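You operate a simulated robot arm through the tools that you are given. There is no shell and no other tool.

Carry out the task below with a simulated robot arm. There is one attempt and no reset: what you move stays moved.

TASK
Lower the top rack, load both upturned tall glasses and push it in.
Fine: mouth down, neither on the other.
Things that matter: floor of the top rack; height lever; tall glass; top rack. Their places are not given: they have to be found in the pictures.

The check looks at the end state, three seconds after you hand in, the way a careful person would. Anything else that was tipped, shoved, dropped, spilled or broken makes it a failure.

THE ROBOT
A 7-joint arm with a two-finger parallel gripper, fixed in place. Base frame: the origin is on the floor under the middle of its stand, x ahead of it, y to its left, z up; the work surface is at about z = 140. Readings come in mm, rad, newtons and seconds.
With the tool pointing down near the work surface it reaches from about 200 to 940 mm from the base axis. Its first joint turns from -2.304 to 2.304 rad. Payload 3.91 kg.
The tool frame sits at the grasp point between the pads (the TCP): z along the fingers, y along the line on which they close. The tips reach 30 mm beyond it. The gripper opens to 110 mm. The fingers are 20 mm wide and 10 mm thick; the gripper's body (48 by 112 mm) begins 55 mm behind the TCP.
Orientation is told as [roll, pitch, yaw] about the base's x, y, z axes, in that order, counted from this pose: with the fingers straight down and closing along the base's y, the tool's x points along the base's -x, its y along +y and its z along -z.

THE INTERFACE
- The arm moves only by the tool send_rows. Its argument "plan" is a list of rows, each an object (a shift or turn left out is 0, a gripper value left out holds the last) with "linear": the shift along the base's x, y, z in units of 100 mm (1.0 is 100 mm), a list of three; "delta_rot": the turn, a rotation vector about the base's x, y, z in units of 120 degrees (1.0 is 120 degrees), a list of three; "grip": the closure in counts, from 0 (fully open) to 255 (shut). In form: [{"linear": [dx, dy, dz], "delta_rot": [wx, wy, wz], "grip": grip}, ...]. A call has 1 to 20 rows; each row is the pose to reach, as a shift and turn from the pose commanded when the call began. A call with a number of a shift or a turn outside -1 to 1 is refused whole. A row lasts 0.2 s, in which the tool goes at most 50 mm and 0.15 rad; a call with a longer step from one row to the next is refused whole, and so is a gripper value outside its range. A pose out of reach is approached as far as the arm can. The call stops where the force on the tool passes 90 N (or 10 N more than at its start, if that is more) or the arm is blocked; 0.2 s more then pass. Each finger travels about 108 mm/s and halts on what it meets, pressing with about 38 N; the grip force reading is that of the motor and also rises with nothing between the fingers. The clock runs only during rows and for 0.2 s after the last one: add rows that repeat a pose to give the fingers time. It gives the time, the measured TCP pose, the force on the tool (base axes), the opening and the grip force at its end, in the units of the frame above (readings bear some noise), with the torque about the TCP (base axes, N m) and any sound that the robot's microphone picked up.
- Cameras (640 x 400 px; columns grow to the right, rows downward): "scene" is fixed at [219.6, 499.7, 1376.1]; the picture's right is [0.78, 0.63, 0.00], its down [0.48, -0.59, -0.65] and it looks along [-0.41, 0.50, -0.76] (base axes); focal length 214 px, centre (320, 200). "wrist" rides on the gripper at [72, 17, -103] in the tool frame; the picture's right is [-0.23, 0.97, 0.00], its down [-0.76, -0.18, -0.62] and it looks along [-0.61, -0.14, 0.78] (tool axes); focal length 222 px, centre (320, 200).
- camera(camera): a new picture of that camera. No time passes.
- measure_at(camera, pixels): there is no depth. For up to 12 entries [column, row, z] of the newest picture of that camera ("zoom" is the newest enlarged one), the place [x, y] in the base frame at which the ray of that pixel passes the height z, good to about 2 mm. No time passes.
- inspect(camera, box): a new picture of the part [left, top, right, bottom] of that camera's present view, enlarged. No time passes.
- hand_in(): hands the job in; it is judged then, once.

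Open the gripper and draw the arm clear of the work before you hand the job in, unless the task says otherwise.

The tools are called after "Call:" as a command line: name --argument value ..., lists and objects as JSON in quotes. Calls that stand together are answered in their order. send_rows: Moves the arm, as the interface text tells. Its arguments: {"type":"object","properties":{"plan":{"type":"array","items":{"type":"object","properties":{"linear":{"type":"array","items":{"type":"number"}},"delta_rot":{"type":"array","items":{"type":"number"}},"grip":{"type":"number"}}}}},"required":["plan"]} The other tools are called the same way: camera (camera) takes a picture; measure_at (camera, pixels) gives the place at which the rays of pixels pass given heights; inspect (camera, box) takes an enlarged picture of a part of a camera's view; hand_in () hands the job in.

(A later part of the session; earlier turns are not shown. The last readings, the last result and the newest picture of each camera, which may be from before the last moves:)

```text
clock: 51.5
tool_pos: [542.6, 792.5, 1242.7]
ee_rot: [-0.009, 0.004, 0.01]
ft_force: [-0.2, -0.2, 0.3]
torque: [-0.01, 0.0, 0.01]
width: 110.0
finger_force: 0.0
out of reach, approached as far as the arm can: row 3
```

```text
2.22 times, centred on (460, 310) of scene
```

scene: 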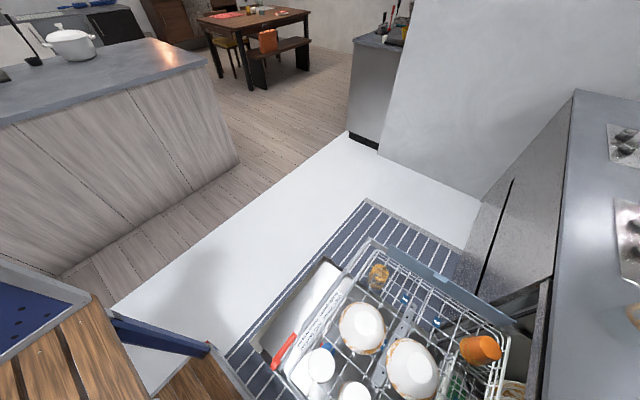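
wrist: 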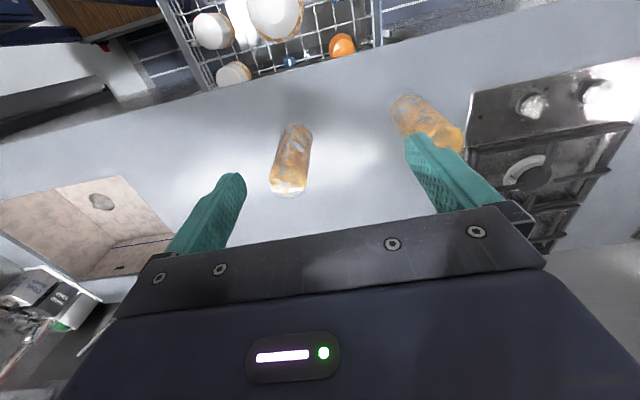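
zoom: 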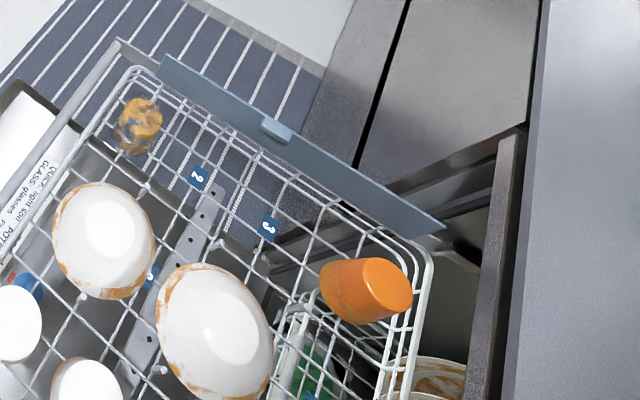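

The arm is near its outer limit here (radius ~960 at this height). I measure both glasses' top and base centres from this view.

Call:
measure_at --camera "wrist" --pixels '[[288, 178, 1060], [288, 178, 1080], [288, 178, 1100], [299.3, 124.5, 920], [299.3, 124.5, 900], [444, 138.5, 1060], [444, 138.5, 1080], [402, 104, 920], [402, 104, 900]]'

Call:
inspect --camera "wrist" --box '[260, 100, 350, 210]'

Call:
inspect --camera "wrist" --box '[370, 80, 480, 170]'

Call:
inspect --camera "scene" --box '[540, 180, 640, 400]'

```text
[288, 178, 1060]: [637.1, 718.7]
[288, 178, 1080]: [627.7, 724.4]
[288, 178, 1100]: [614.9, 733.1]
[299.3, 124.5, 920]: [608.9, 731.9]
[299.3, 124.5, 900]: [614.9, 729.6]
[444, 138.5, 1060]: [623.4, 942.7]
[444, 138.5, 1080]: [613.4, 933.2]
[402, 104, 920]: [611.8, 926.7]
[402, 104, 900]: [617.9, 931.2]
```

```text
3.64 times, centred on (305, 155) of wrist
```

zoom: 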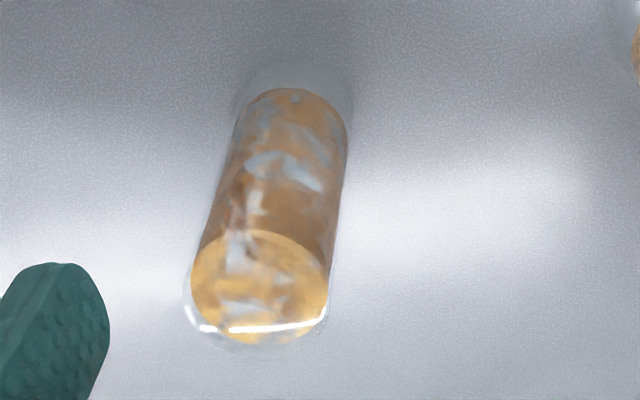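

```text
4.44 times, centred on (425, 125) of wrist
```

zoom: 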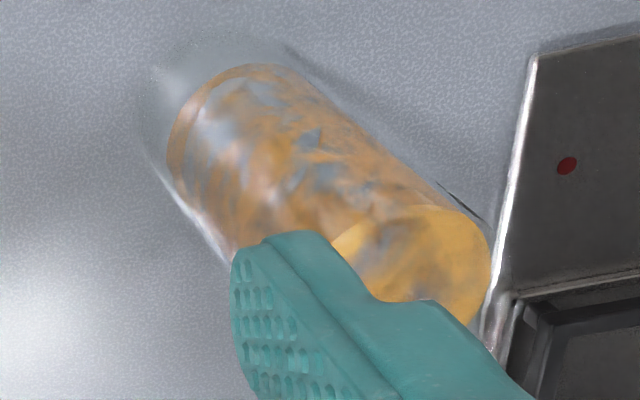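

```text
1.82 times, centred on (590, 290) of scene
```

zoom: 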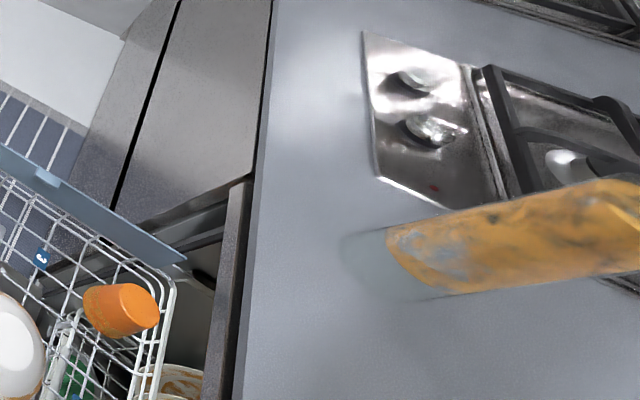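

I use the hob plate's near corner, visible in both views (wrist (475,92), scene zoom (378,180)), to pin the counter height, and refine the glass ellipse centres.

Call:
measure_at --camera "zoom" --pixels '[[378, 180, 900], [378, 180, 920], [378, 180, 940], [358, 262, 900], [358, 262, 920], [358, 262, 940]]'

Call:
measure_at --camera "wrist" --pixels '[[475, 92, 900], [475, 92, 920], [475, 92, 940], [297.6, 129, 900], [297.6, 129, 920], [297.6, 129, 940], [287.7, 179.2, 1060], [287.7, 179.2, 1080], [287.7, 179.2, 1100]]'

Call:
inspect --camera "wrist" --box '[440, 60, 540, 160]'

```text
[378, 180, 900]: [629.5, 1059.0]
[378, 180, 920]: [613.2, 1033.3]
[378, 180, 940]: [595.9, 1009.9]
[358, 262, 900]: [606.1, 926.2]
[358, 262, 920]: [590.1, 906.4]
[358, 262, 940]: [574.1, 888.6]
```

```text
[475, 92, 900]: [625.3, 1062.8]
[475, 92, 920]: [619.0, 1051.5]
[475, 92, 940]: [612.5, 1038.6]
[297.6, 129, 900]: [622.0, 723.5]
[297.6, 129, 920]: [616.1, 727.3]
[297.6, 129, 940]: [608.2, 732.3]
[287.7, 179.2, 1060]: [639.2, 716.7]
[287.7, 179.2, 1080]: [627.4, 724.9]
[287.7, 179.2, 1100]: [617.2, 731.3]
```

```text
4.00 times, centred on (490, 110) of wrist
```

zoom: 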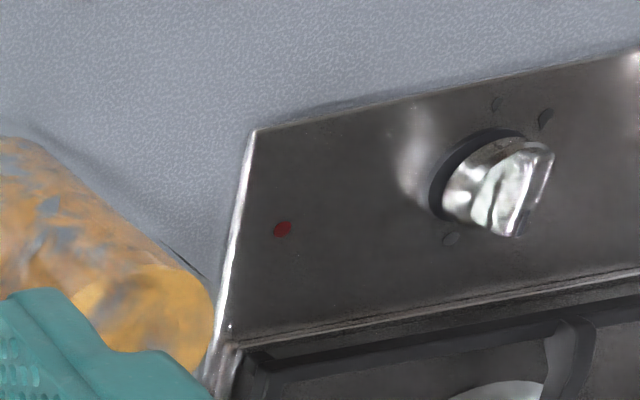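

The counter is at z≈900; glass 1 stands at about (622,726) with its top near z≈1088 and a taper from ~66 mm mouth to ~58 mm top. I move to hover over glass 1.

Call:
send_rows --plan '[{"linear": [0, -0.35, -0.1]}, {"linear": [0.1, -0.66, -0.3]}, {"linear": [0.4, -0.66, -0.5]}, {"linear": [0.79, -0.66, -0.6]}, {"linear": [0.79, -0.66, -0.8]}]'

Call:
camera --camera "wrist"

```text
clock: 52.7
tool_pos: [619.4, 727.8, 1163.5]
ee_rot: [-0.011, 0.003, 0.009]
ft_force: [-0.2, 0.2, 0.4]
torque: [0.03, 0.02, -0.03]
width: 110.2
finger_force: 0.1
```

```text
taken
```

wrist: 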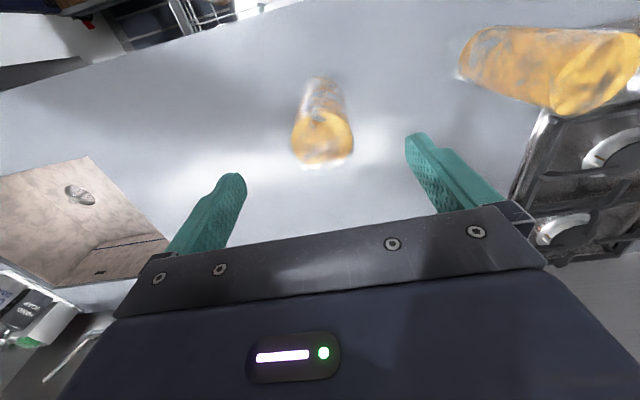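

I zoom in on both glasses from here to refine their centres.

Call:
inspect --camera "wrist" --box '[270, 60, 380, 180]'

Call:
measure_at --camera "wrist" --pixels '[[322.5, 138, 1070], [322.5, 138, 1090], [322.5, 138, 1100], [323, 95, 900], [323, 95, 920]]'

Call:
inspect --camera "wrist" --box '[430, 0, 640, 140]'

```text
3.33 times, centred on (325, 120) of wrist
```

zoom: 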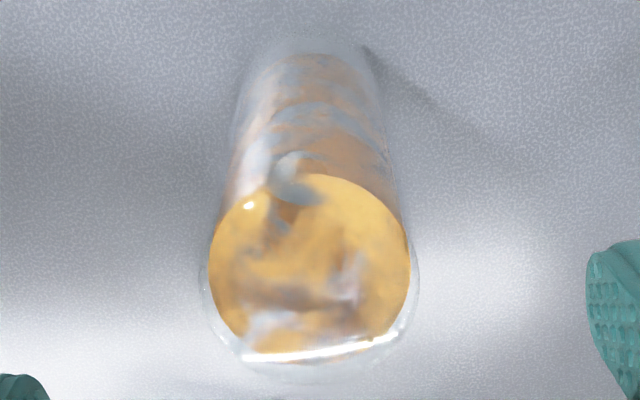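

```text
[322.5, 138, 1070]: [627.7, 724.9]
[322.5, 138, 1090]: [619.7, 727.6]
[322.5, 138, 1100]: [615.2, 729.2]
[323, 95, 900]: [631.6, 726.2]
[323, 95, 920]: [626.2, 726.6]
```

```text
2.86 times, centred on (535, 70) of wrist
```

zoom: 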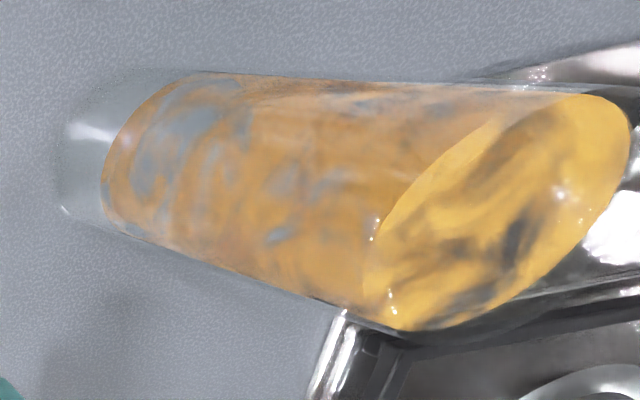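

Glass 1's centre is about (624,727). I lower around it to TCP z≈1052 and look before closing.

Call:
send_rows --plan '[{"linear": [0.04, -0.01, -0.3]}, {"linear": [0.04, -0.01, -0.6]}, {"linear": [0.04, -0.01, -0.85]}, {"linear": [0.04, -0.01, -1.0]}]'

Call:
camera --camera "wrist"

Call:
camera --camera "scene"

```text
clock: 53.7
tool_pos: [622.7, 726.6, 1063.7]
ee_rot: [-0.009, 0.003, 0.008]
ft_force: [-0.6, -0.1, 0.3]
torque: [0.04, 0.01, -0.02]
width: 109.9
finger_force: 0.0
```

```text
taken
```

wrist: 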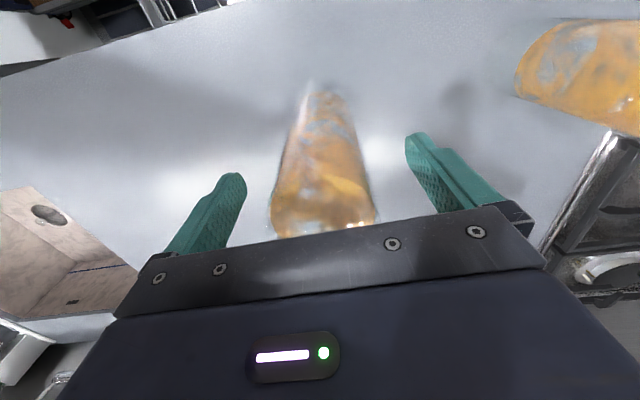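

```text
taken
```

scene: 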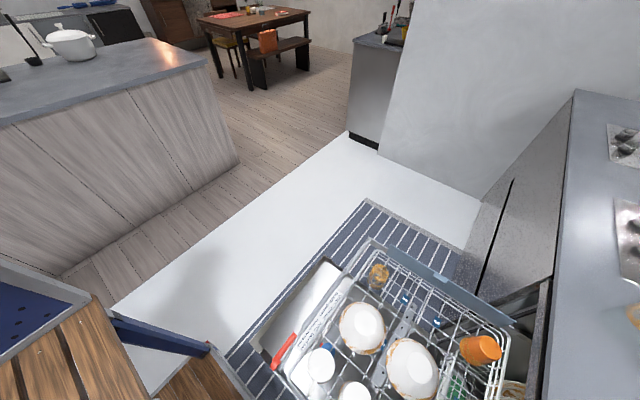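

The glass is centred between the fingers. I lower 12 mm and close moderately (target ~45 mm) on it.

Call:
send_rows --plan '[{"linear": [0, 0, -0.06]}, {"linear": [0, 0, -0.12]}, {"linear": [0, 0, -0.12], "grip": 110}, {"linear": [0, 0, -0.12], "grip": 125}, {"linear": [0, 0, -0.12], "grip": 150}, {"linear": [0, 0, -0.12], "grip": 150}]'

Call:
camera --camera "wrist"

```text
clock: 55.1
tool_pos: [622.5, 726.9, 1052.0]
ee_rot: [-0.01, 0.005, 0.009]
ft_force: [-0.2, 0.5, -0.5]
torque: [0.08, 0.0, -0.01]
width: 60.7
finger_force: 37.9
```

```text
taken
```

wrist: 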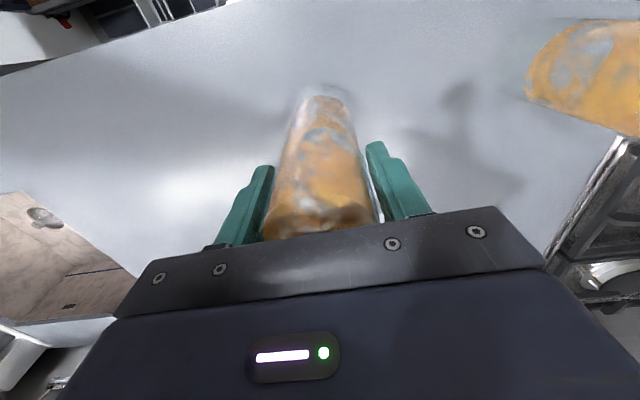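

Gripped at 60.7 mm with 38 N. I lift slowly 40 mm and check that the glass comes along.

Call:
send_rows --plan '[{"linear": [0, 0, 0.05]}, {"linear": [0, 0, 0.15]}, {"linear": [0, 0, 0.3]}, {"linear": [0, 0, 0.5]}, {"linear": [0, 0, 0.5]}]'

Call:
camera --camera "wrist"

```text
clock: 56.3
tool_pos: [624.2, 725.0, 1102.2]
ee_rot: [-0.011, 0.003, 0.008]
ft_force: [-0.2, -0.2, -2.5]
torque: [0.0, 0.0, -0.03]
width: 61.0
finger_force: 38.1
```

```text
taken
```

wrist: 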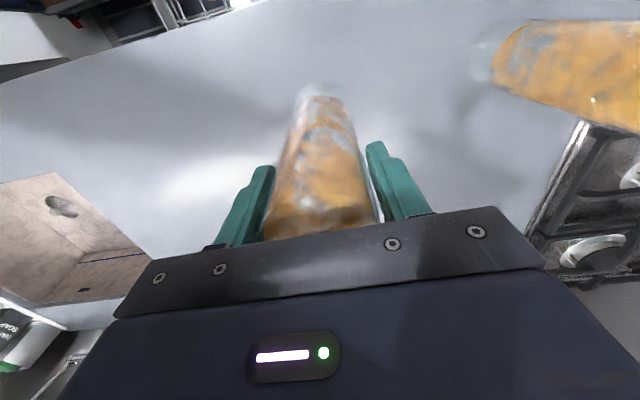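

The glass hangs from the gripper (2.5 N). Its rim is 152 mm below the TCP. I carry it over toward the free place at tag "3" (424, 850), staying high.

Call:
send_rows --plan '[{"linear": [-0.15, 0.1, 0.1]}, {"linear": [-0.35, 0.22, 0.1]}, {"linear": [-0.6, 0.4, 0.1]}, {"linear": [-0.85, 0.55, 0.1]}, {"linear": [-1.0, 0.65, 0.1]}]'

Call:
send_rows --plan '[{"linear": [-0.2, 0.12, 0]}, {"linear": [-0.45, 0.27, 0]}, {"linear": [-0.7, 0.42, 0]}, {"linear": [-0.9, 0.54, 0]}, {"linear": [-1.0, 0.6, 0]}]'

Call:
camera --camera "wrist"

Call:
camera --camera "scene"

```text
clock: 57.5
tool_pos: [522.4, 790.4, 1110.6]
ee_rot: [-0.01, 0.002, 0.008]
ft_force: [0.5, -0.2, -2.7]
torque: [0.0, 0.04, -0.03]
width: 60.7
finger_force: 37.5
```

```text
clock: 58.7
tool_pos: [422.3, 850.9, 1112.3]
ee_rot: [-0.01, 0.002, 0.008]
ft_force: [-0.9, -0.9, -2.1]
torque: [0.03, 0.03, 0.01]
width: 60.5
finger_force: 38.2
```

```text
taken
```

wrist: 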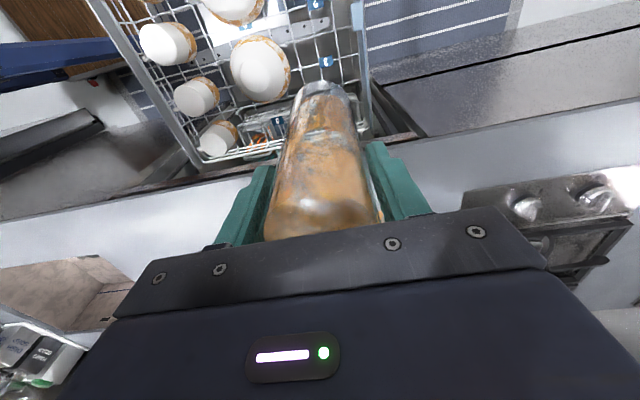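

```text
taken
```

scene: 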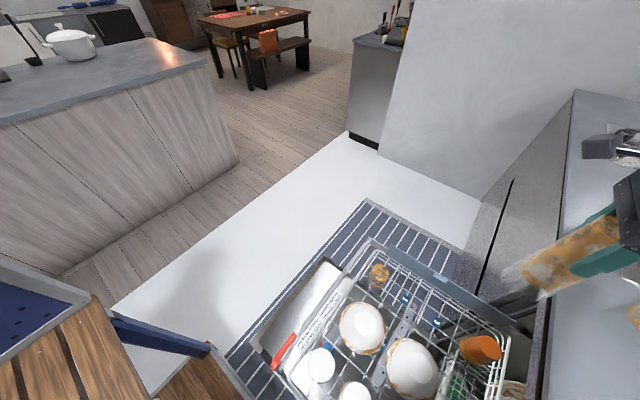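

Before lowering I verify the tag positions in this view: "3" at wrist (327,62) and "2" at (315,5).

Call:
measure_at --camera "wrist" --pixels '[[327, 62, 580], [315, 5, 580], [360, 100, 620], [362, 60, 620]]'

Call:
inspect --camera "wrist" --box '[220, 0, 400, 140]'

Call:
inspect --camera "scene" --box '[350, 240, 520, 360]'

```text
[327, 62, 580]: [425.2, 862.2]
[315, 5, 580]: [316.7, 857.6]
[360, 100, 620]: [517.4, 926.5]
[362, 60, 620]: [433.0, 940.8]
```

```text
2.86 times, centred on (310, 70) of wrist
```

zoom: 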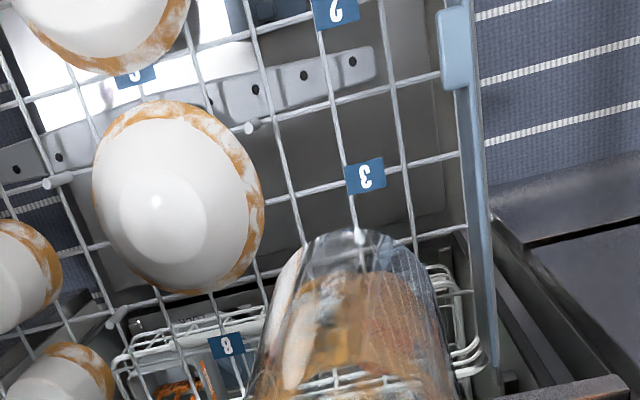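

```text
3.33 times, centred on (435, 300) of scene
```

zoom: 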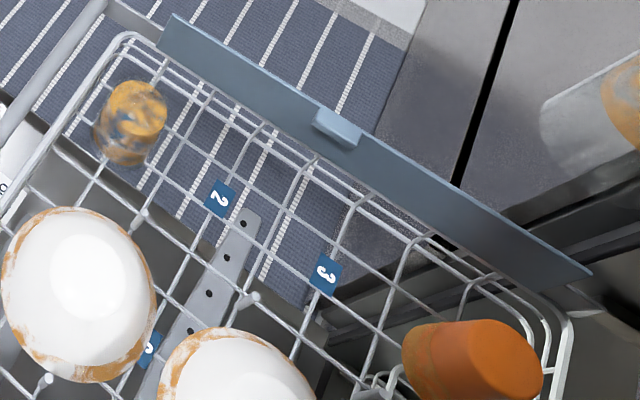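

The place at tag "3" is free, with wires crossing under it. I shift to (424.5, 858) and lower in stages.

Call:
send_rows --plan '[{"linear": [0.02, 0.07, -0.2]}, {"linear": [0.02, 0.07, -0.5]}, {"linear": [0.02, 0.07, -0.8]}, {"linear": [0.02, 0.07, -1.0]}]'

Call:
send_rows --plan '[{"linear": [0, 0, -0.3]}, {"linear": [0, 0, -0.6]}, {"linear": [0, 0, -0.9]}, {"linear": [0, 0, -1.0]}]'

Call:
camera --camera "wrist"

Call:
camera --camera "scene"

```text
clock: 59.7
tool_pos: [423.0, 858.4, 1011.1]
ee_rot: [-0.01, 0.004, 0.008]
ft_force: [-0.9, -0.1, -2.8]
torque: [0.03, 0.03, -0.03]
width: 60.7
finger_force: 37.6
```

```text
clock: 60.7
tool_pos: [424.3, 857.3, 909.6]
ee_rot: [-0.011, 0.004, 0.009]
ft_force: [-0.4, 0.0, -2.6]
torque: [0.01, -0.04, 0.04]
width: 60.9
finger_force: 38.1
```

```text
taken
```

wrist: 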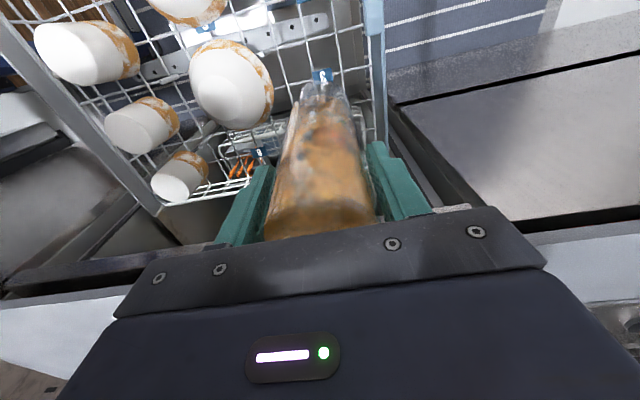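

```text
taken
```

scene: 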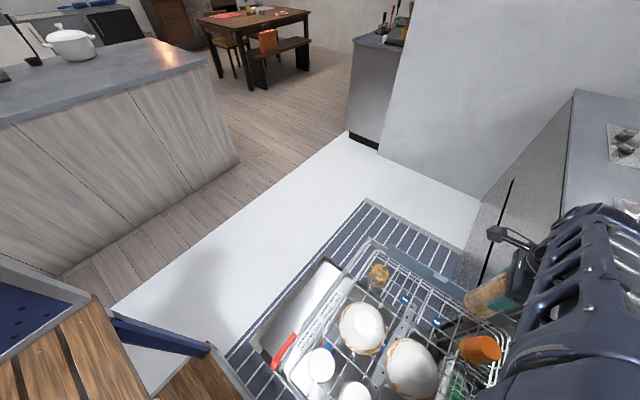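

The arm is close to the counter edge; I zoom in on the scene to check the clearance before lowering further.

Call:
inspect --camera "scene" --box '[430, 170, 640, 400]'

Call:
inspect --camera "wrist" --box '[230, 40, 420, 230]'

```text
1.74 times, centred on (535, 285) of scene
```

zoom: 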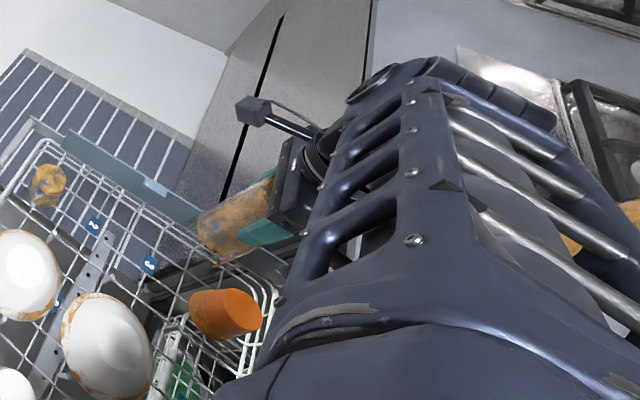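

```text
2.11 times, centred on (325, 135) of wrist
```

zoom: 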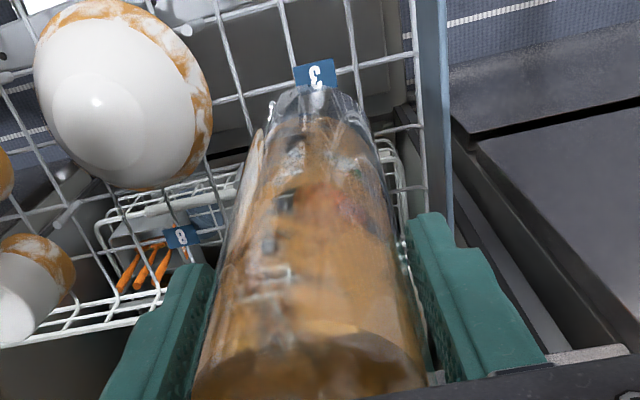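

The wrist stays inward of the counter edge (x≈465–500 versus 518). I lower in smaller steps and keep checking.

Call:
send_rows --plan '[{"linear": [0, 0, -0.2]}, {"linear": [0, 0, -0.4]}, {"linear": [0, 0, -0.6]}, {"linear": [0, 0, -0.8]}]'

Call:
inspect --camera "scene" --box '[430, 170, 640, 400]'

Call:
inspect --camera "wrist" --box '[230, 40, 420, 230]'

```text
clock: 61.7
tool_pos: [425.8, 857.1, 831.2]
ee_rot: [-0.01, 0.003, 0.007]
ft_force: [-1.0, 0.8, -2.4]
torque: [-0.01, 0.04, 0.0]
width: 60.7
finger_force: 38.0
```

```text
1.74 times, centred on (535, 285) of scene
```

zoom: 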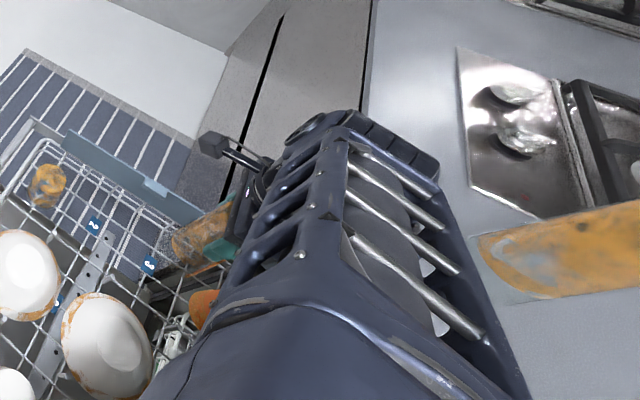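

```text
2.11 times, centred on (325, 135) of wrist
```

zoom: 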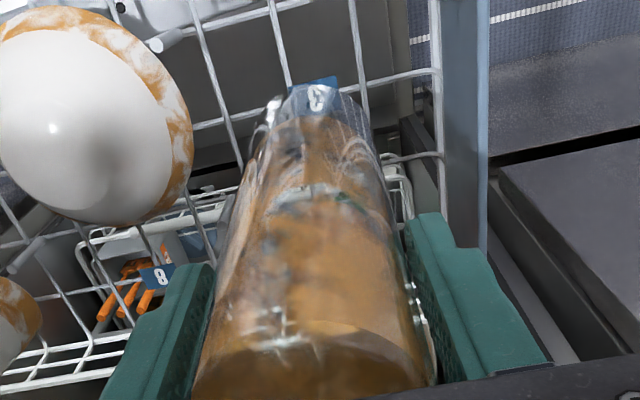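

Clearance looks fine (wrist's outer end at about x=466). I lower another 80 mm to just above the floor.

Call:
send_rows --plan '[{"linear": [-0.01, 0.01, -0.2]}, {"linear": [-0.01, 0.01, -0.4]}, {"linear": [-0.01, 0.01, -0.6]}, {"linear": [-0.01, 0.01, -0.8]}]'

Call:
camera --camera "wrist"

Call:
inspect --camera "scene" --box '[400, 170, 610, 400]'

```text
clock: 62.7
tool_pos: [423.2, 858.5, 751.7]
ee_rot: [-0.008, 0.004, 0.008]
ft_force: [-0.8, 0.6, -2.0]
torque: [-0.02, 0.01, 0.0]
width: 60.7
finger_force: 38.2
```

```text
taken
```

wrist: 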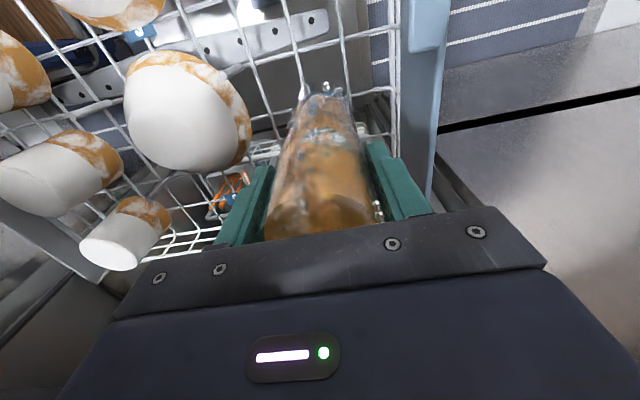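

```text
1.74 times, centred on (505, 285) of scene
```

zoom: 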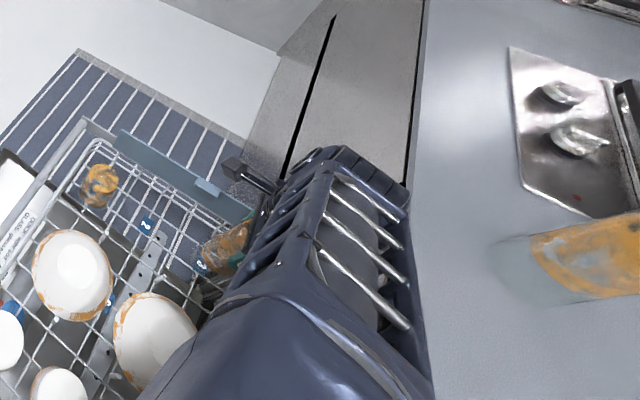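

The glass rim should be about 20 mm above the wires. I lower gently in small steps, watching the vertical force.

Call:
send_rows --plan '[{"linear": [0, 0, -0.04]}, {"linear": [0, 0, -0.08]}, {"linear": [0, 0, -0.12]}]'

Call:
send_rows --plan '[{"linear": [0, 0, -0.02]}, {"linear": [0, 0, -0.04]}]'

Call:
send_rows --plan '[{"linear": [0, 0, -0.015]}, {"linear": [0, 0, -0.03]}]'

```text
clock: 63.5
tool_pos: [423.5, 859.4, 738.1]
ee_rot: [-0.011, 0.003, 0.009]
ft_force: [-0.5, -0.1, -2.2]
torque: [0.01, 0.03, 0.0]
width: 60.6
finger_force: 37.7
```

```text
clock: 64.1
tool_pos: [423.1, 858.3, 734.6]
ee_rot: [-0.01, 0.002, 0.008]
ft_force: [-0.7, -0.2, -2.1]
torque: [0.02, -0.01, -0.02]
width: 60.6
finger_force: 37.3
```

```text
clock: 64.7
tool_pos: [425.0, 858.6, 731.6]
ee_rot: [-0.012, 0.004, 0.007]
ft_force: [0.0, -0.1, -3.2]
torque: [-0.02, 0.01, -0.01]
width: 60.5
finger_force: 37.9
```

No contact yet at 731.6. I continue with small steps until the weight comes off.

Call:
send_rows --plan '[{"linear": [0, 0, -0.02]}, {"linear": [0, 0, -0.04]}]'

Call:
send_rows --plan '[{"linear": [0, 0, -0.02]}, {"linear": [0, 0, -0.04]}]'

Call:
inspect --camera "wrist" --box '[230, 40, 420, 230]'

```text
clock: 65.3
tool_pos: [423.4, 859.2, 728.1]
ee_rot: [-0.012, 0.003, 0.008]
ft_force: [0.2, 0.0, -2.7]
torque: [0.02, 0.0, -0.04]
width: 60.6
finger_force: 37.9
```

```text
clock: 65.9
tool_pos: [423.3, 858.3, 726.1]
ee_rot: [-0.008, 0.004, 0.009]
ft_force: [-0.6, -5.2, 13.1]
torque: [-0.34, 0.02, -0.03]
width: 60.9
finger_force: 37.8
```

```text
2.11 times, centred on (325, 135) of wrist
```

zoom: 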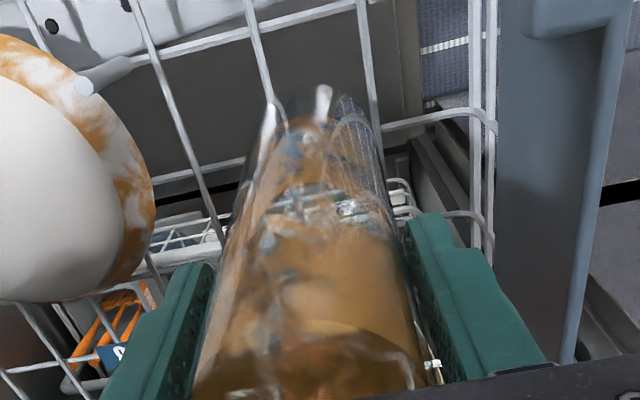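

The first contact (13 N up, −5 N in y, torque) is on the +y side of the rim, probably the upcurving side wires. I lift 8 mm, shift 10 mm toward −y and lower again.

Call:
send_rows --plan '[{"linear": [0, 0, 0.08]}, {"linear": [0, -0.05, 0.08]}, {"linear": [0, -0.1, 0.08]}, {"linear": [0, -0.1, 0.04]}]'

Call:
send_rows --plan '[{"linear": [0, 0, -0.02]}, {"linear": [0, 0, -0.04]}]'

Call:
send_rows --plan '[{"linear": [0, 0, -0.02]}, {"linear": [0, 0, -0.03]}]'

Call:
inspect --camera "wrist" --box '[230, 40, 420, 230]'

```text
clock: 66.9
tool_pos: [424.5, 848.5, 728.4]
ee_rot: [-0.011, 0.002, 0.01]
ft_force: [-0.2, -1.4, -2.8]
torque: [0.01, -0.01, -0.03]
width: 60.6
finger_force: 37.9
```

```text
clock: 67.5
tool_pos: [425.0, 848.7, 726.3]
ee_rot: [-0.008, 0.004, 0.008]
ft_force: [-1.3, -6.3, 16.6]
torque: [-0.37, 0.16, 0.0]
width: 60.6
finger_force: 37.7
```

```text
clock: 68.1
tool_pos: [425.6, 848.9, 722.8]
ee_rot: [-0.007, 0.002, 0.008]
ft_force: [2.4, -0.1, 26.1]
torque: [0.02, -0.04, 0.02]
width: 60.9
finger_force: 37.7
```

```text
2.11 times, centred on (325, 135) of wrist
```

zoom: 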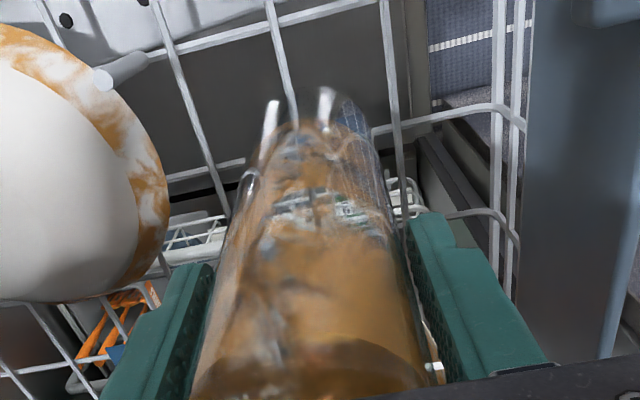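

The glass settled flat (26 N, no moment) with its rim at z≈571. I ease off and open the fingers partly to release it.

Call:
send_rows --plan '[{"linear": [0, 0, 0.015]}, {"linear": [0, 0, 0.015], "grip": 130}, {"linear": [0, 0, 0.015], "grip": 110}, {"linear": [0, 0, 0.015], "grip": 85}, {"linear": [0, 0, 0.015], "grip": 58}, {"linear": [0, 0, 0.015], "grip": 58}]'

Call:
camera --camera "wrist"

```text
clock: 69.5
tool_pos: [424.6, 848.4, 722.5]
ee_rot: [-0.009, 0.004, 0.011]
ft_force: [-0.6, 0.6, -0.1]
torque: [-0.03, 0.0, -0.01]
width: 85.0
finger_force: 0.1
```

```text
taken
```

wrist: 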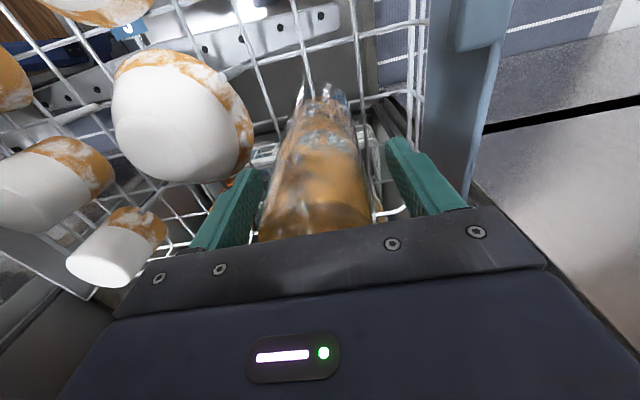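

The glass stands alone between the open fingers. I raise the gripper straight up.

Call:
send_rows --plan '[{"linear": [0, 0, 0.15]}, {"linear": [0, 0, 0.4]}, {"linear": [0, 0, 0.75]}, {"linear": [0, 0, 1.0]}]'

Call:
send_rows --plan '[{"linear": [0, 0, 0.4]}, {"linear": [0, 0, 0.8]}, {"linear": [0, 0, 1.0]}]'

Call:
camera --camera "wrist"

Call:
inspect --camera "scene" --box '[340, 220, 560, 390]'

```text
clock: 70.5
tool_pos: [423.7, 847.8, 822.3]
ee_rot: [-0.01, 0.004, 0.007]
ft_force: [1.1, -0.4, -0.6]
torque: [-0.03, -0.03, 0.0]
width: 84.8
finger_force: 0.0
```

```text
clock: 71.3
tool_pos: [422.9, 848.8, 922.2]
ee_rot: [-0.01, 0.005, 0.009]
ft_force: [0.0, 0.6, -1.2]
torque: [0.02, -0.03, -0.02]
width: 85.2
finger_force: 0.0
```

```text
taken
```

wrist: 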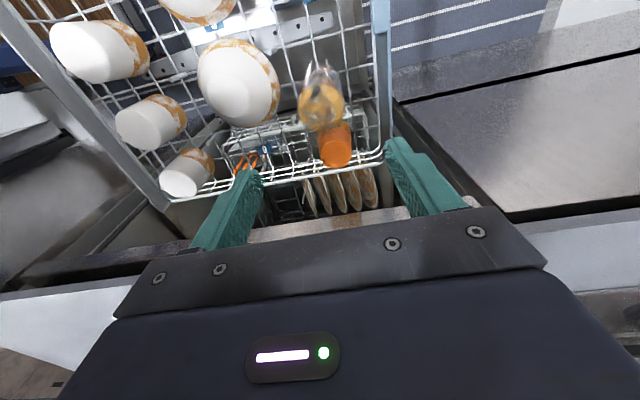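

```text
2.35 times, centred on (450, 305) of scene
```

zoom: 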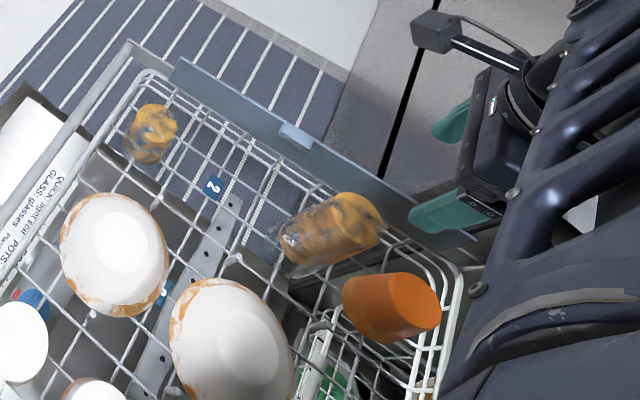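

Glass 1 stands well in place "3". Now for glass 2: I rise and move to a viewpoint facing it radially (yaw ≈0.98 rad), since it is at radius ~1116 mm and will need a tilted grasp.

Call:
send_rows --plan '[{"linear": [0, 0, 0.4], "grip": 0}, {"linear": [0, 0, 0.8], "grip": 0}, {"linear": [0, 0, 1.0], "grip": 0}]'

Call:
send_rows --plan '[{"linear": [0, -0.1, 0.4], "delta_rot": [0, 0, 0.07]}, {"linear": [0.05, -0.2, 0.8], "delta_rot": [0, 0, 0.14]}, {"linear": [0.1, -0.3, 1.0], "delta_rot": [0, 0, 0.21]}, {"linear": [0.15, -0.4, 1.0], "delta_rot": [0, 0, 0.28]}]'

Call:
send_rows --plan '[{"linear": [0.2, -0.1, 0.3], "delta_rot": [0, 0, 0.06]}, {"linear": [0.4, -0.1, 0.6], "delta_rot": [0, 0, 0.12]}, {"linear": [0.65, -0.15, 0.9], "delta_rot": [0, 0, 0.186]}, {"linear": [0.85, -0.18, 1.0], "delta_rot": [0, 0, 0.186]}]'

Call:
camera --camera "wrist"

```text
clock: 72.1
tool_pos: [425.4, 850.2, 1021.5]
ee_rot: [-0.01, 0.001, 0.008]
ft_force: [0.3, 0.1, 0.0]
torque: [0.0, 0.03, 0.05]
width: 110.0
finger_force: 0.1
```

```text
clock: 73.1
tool_pos: [438.5, 808.1, 1123.8]
ee_rot: [-0.01, 0.002, 0.598]
ft_force: [-0.2, 0.1, -1.6]
torque: [0.0, 0.0, -0.01]
width: 109.9
finger_force: 0.0
```

```text
clock: 74.1
tool_pos: [523.5, 789.1, 1222.0]
ee_rot: [-0.011, 0.004, 0.988]
ft_force: [-0.3, -0.2, -0.1]
torque: [-0.01, -0.06, 0.0]
width: 110.2
finger_force: 0.0
```

```text
taken
```

wrist: 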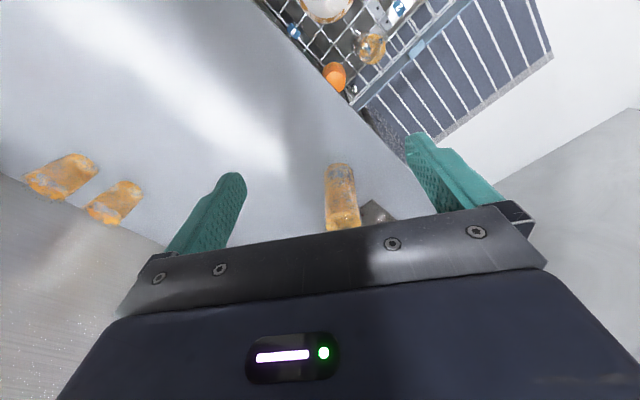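

Glass 2 is visible at (342,195). I zoom and measure its top and base centres.

Call:
inspect --camera "wrist" --box '[290, 140, 400, 240]'

Call:
measure_at --camera "wrist" --pixels '[[343, 213, 1070], [343, 213, 1085], [343, 213, 1100], [340, 172, 900], [340, 172, 920]]'

Call:
camera --camera "scene"

Call:
inspect --camera "scene" --box '[540, 200, 640, 400]'

```text
4.00 times, centred on (345, 190) of wrist
```

zoom: 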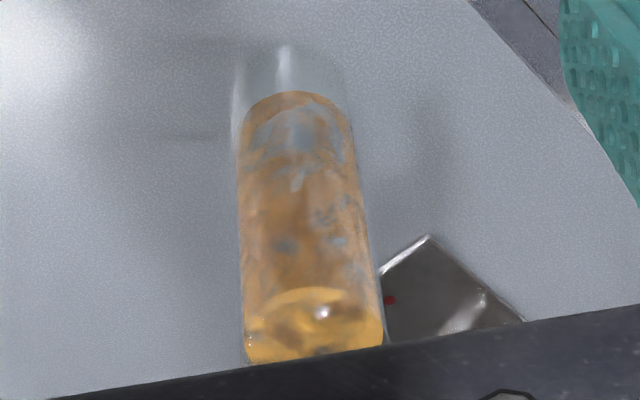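

```text
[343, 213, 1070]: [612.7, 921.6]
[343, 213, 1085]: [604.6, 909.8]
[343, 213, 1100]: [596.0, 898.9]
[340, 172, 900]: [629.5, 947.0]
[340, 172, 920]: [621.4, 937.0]
```

```text
taken
```

scene: 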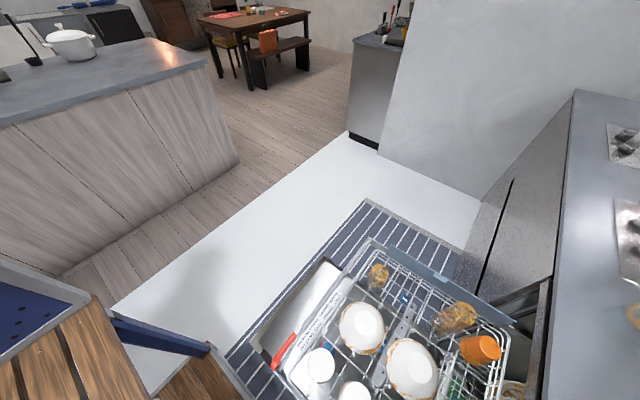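

```text
2.00 times, centred on (590, 300) of scene
```

zoom: 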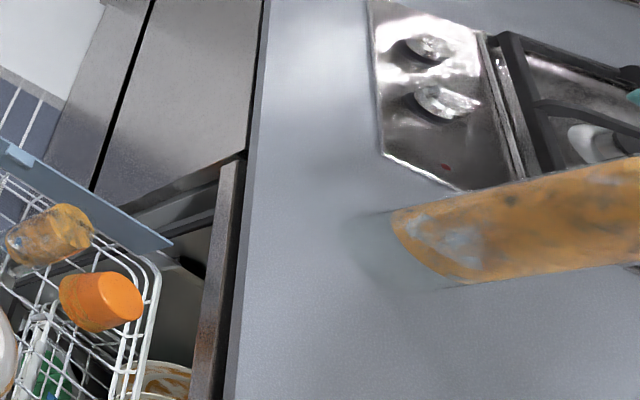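

I measure with refined ellipse centres, top (343.7,222) and base (337.5,162).

Call:
measure_at --camera "wrist" --pixels '[[343.7, 222, 1080], [343.7, 222, 1090], [343.7, 222, 1100], [337.5, 162, 895], [337.5, 162, 905], [343.7, 211, 1088], [329, 196, 1000], [353, 196, 1000]]'

Call:
measure_at --camera "zoom" --pixels '[[360, 240, 900], [440, 285, 900], [395, 210, 900], [400, 245, 900], [408, 250, 900]]'

```text
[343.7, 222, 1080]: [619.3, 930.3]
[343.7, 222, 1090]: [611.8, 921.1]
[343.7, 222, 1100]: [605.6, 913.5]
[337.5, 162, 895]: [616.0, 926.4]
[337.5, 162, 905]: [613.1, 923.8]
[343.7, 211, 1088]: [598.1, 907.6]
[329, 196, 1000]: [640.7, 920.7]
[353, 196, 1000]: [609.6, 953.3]
```

```text
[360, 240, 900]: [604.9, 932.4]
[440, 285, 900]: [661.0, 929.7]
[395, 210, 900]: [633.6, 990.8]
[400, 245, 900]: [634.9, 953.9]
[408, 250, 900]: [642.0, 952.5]
```

Glass 2 is at about (615,925). I tilt the tool 30° outward along the radial direction while moving toward a hover beside and above it.

Call:
send_rows --plan '[{"linear": [0.05, 0.08, 0.0], "delta_rot": [0.05, -0.033, 0]}, {"linear": [0.1, 0.15, 0.0], "delta_rot": [0.1, -0.066, 0]}, {"linear": [0.2, 0.3, -0.1], "delta_rot": [0.15, -0.1, 0]}, {"linear": [0.3, 0.45, -0.2], "delta_rot": [0.208, -0.138, 0]}, {"linear": [0.4, 0.6, -0.3], "delta_rot": [0.208, -0.138, 0]}]'

Call:
camera --camera "wrist"

Call:
camera --camera "scene"

```text
clock: 75.3
tool_pos: [564.7, 850.7, 1193.4]
ee_rot: [-0.01, -0.523, 0.985]
ft_force: [-0.9, -0.6, 0.5]
torque: [-0.06, 0.03, -0.01]
width: 110.0
finger_force: 0.0
```

```text
taken
```

wrist: 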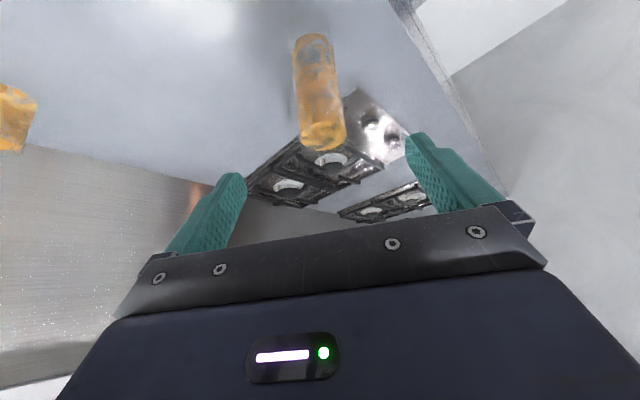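

```text
taken
```

scene: 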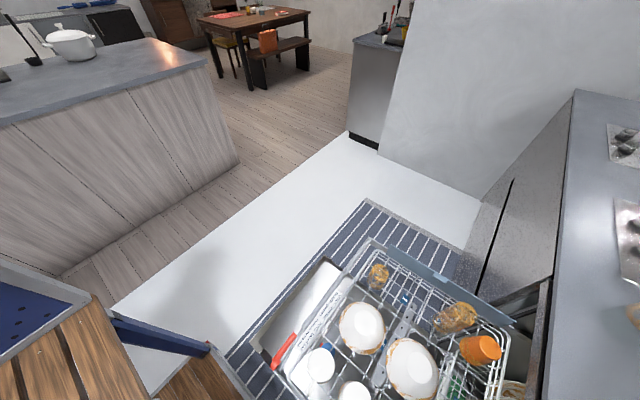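

With the tilt, glass 2 is well visible: top at (323,135), base at (313,45). I measure again and check the reach.

Call:
inspect --camera "wrist" --box '[260, 20, 380, 160]'

Call:
measure_at --camera "wrist" --pixels '[[323, 135, 1080], [323, 135, 1090], [314, 50, 895], [314, 50, 905]]'

```text
2.86 times, centred on (320, 90) of wrist
```

zoom: 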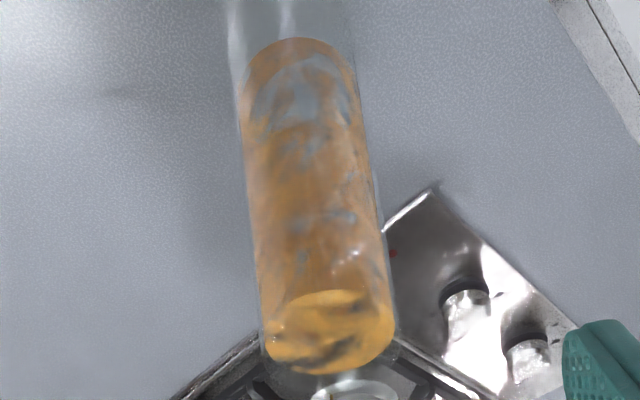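

```text
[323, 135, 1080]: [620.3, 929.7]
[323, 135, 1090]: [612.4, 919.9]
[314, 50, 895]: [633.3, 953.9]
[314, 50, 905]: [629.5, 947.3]
```

The refined top centre is about (616,925). I move to the hover above the glass with the tilt kept.

Call:
send_rows --plan '[{"linear": [0.15, 0.22, -0.1]}, {"linear": [0.3, 0.44, -0.25]}, {"linear": [0.42, 0.62, -0.4]}, {"linear": [0.51, 0.74, -0.5]}]'

Call:
camera --camera "wrist"

```text
clock: 76.3
tool_pos: [613.8, 921.2, 1141.9]
ee_rot: [-0.01, -0.52, 0.982]
ft_force: [-0.2, 0.5, 0.3]
torque: [0.0, 0.0, -0.06]
width: 109.7
finger_force: 0.0
out of reach, approached as far as the arm can: row 4
```

```text
taken
```

wrist: 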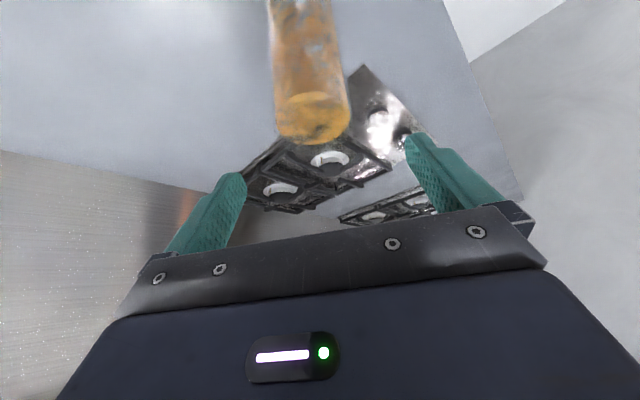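

The arm is at its limit here (r≈1107) but the lower grasp height should be within reach. I measure the glass top again from here.

Call:
inspect --camera "wrist" --box '[250, 40, 380, 160]'

Call:
measure_at --camera "wrist" --pixels '[[313, 116, 1080], [313, 116, 1085], [313, 116, 1090], [300, 20, 950], [277, 115, 1085], [349, 112, 1085]]'

```text
3.33 times, centred on (315, 100) of wrist
```

zoom: 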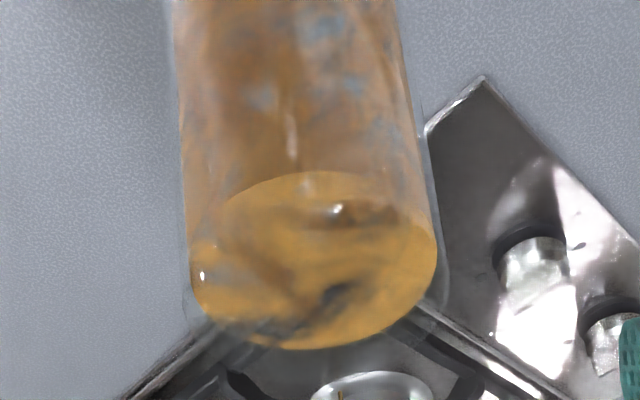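

```text
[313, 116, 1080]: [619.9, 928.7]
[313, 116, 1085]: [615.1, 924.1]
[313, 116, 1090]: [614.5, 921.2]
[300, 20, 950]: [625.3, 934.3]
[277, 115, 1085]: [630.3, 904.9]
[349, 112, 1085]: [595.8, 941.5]
```

The glass top is at (615,924), well centred. I descend to z≈1053 with the tilt kept.

Call:
send_rows --plan '[{"linear": [0.01, 0.02, -0.25]}, {"linear": [0.015, 0.03, -0.5]}, {"linear": [0.015, 0.03, -0.7]}, {"linear": [0.015, 0.03, -0.87]}]'

Call:
camera --camera "wrist"

Call:
inspect --camera "scene" --box '[540, 180, 640, 400]'

```text
clock: 77.3
tool_pos: [614.2, 923.8, 1055.0]
ee_rot: [-0.011, -0.52, 0.983]
ft_force: [0.2, -0.2, 0.4]
torque: [0.04, 0.0, 0.05]
width: 109.9
finger_force: 0.0
```

```text
taken
```

wrist: 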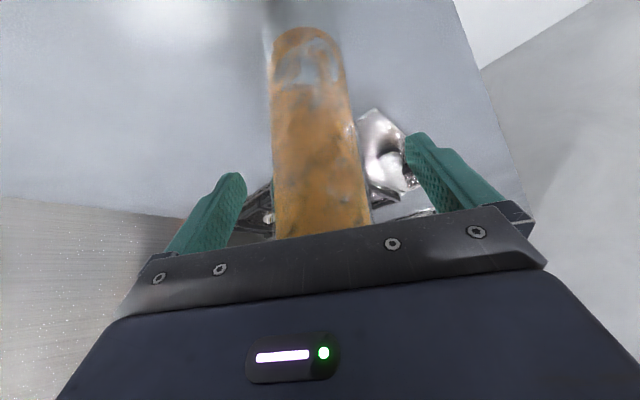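

```text
1.82 times, centred on (590, 290) of scene
```

zoom: 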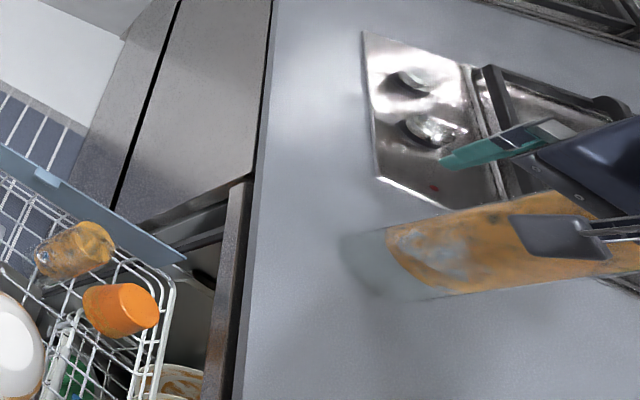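

In position with the glass between the fingers. I close on it as with the first.

Call:
send_rows --plan '[{"grip": 100}, {"grip": 115}, {"grip": 150}, {"grip": 150}, {"grip": 150}]'

Call:
camera --camera "wrist"

```text
clock: 78.5
tool_pos: [614.4, 924.0, 1053.8]
ee_rot: [-0.011, -0.52, 0.985]
ft_force: [2.3, 0.0, 0.4]
torque: [0.02, -0.16, -0.02]
width: 60.5
finger_force: 38.2
```

```text
taken
```

wrist: 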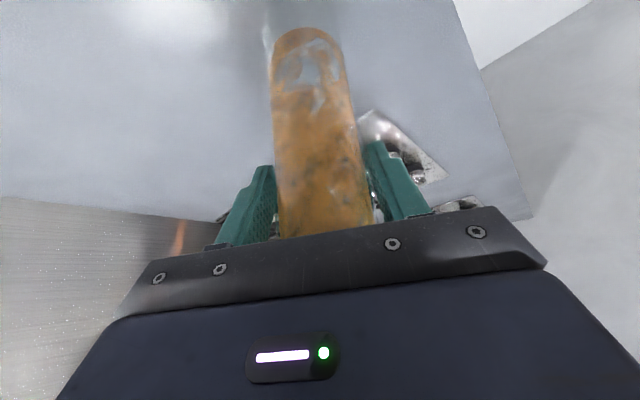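

Gripped at 60.5 mm. I lift 20 mm straight up, then continue up and inward.

Call:
send_rows --plan '[{"linear": [0, 0, 0.05]}, {"linear": [0, 0, 0.12]}, {"linear": [0, 0, 0.22]}, {"linear": [-0.1, -0.12, 0.4]}, {"linear": [-0.25, -0.25, 0.55]}, {"linear": [-0.4, -0.35, 0.6]}]'

Call:
camera --camera "wrist"

Call:
inspect --camera "scene" --box '[540, 180, 640, 400]'

```text
clock: 79.9
tool_pos: [576.4, 888.0, 1112.9]
ee_rot: [-0.009, -0.518, 0.986]
ft_force: [1.1, -0.8, -3.7]
torque: [0.03, 0.04, 0.04]
width: 60.2
finger_force: 38.8
```

```text
taken
```

wrist: 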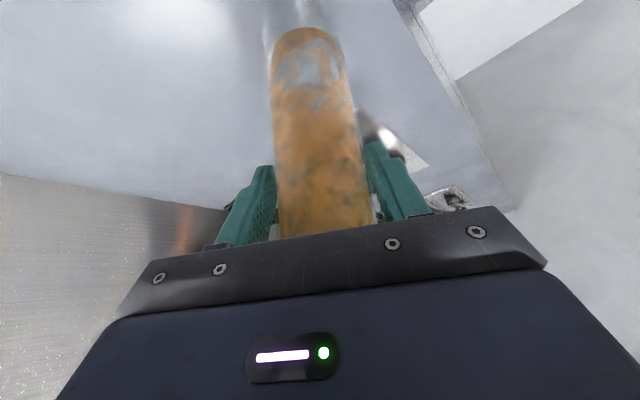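

```text
1.82 times, centred on (590, 290) of scene
```

zoom: 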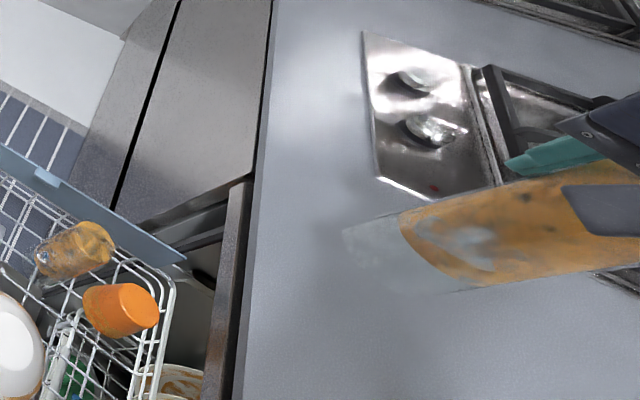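

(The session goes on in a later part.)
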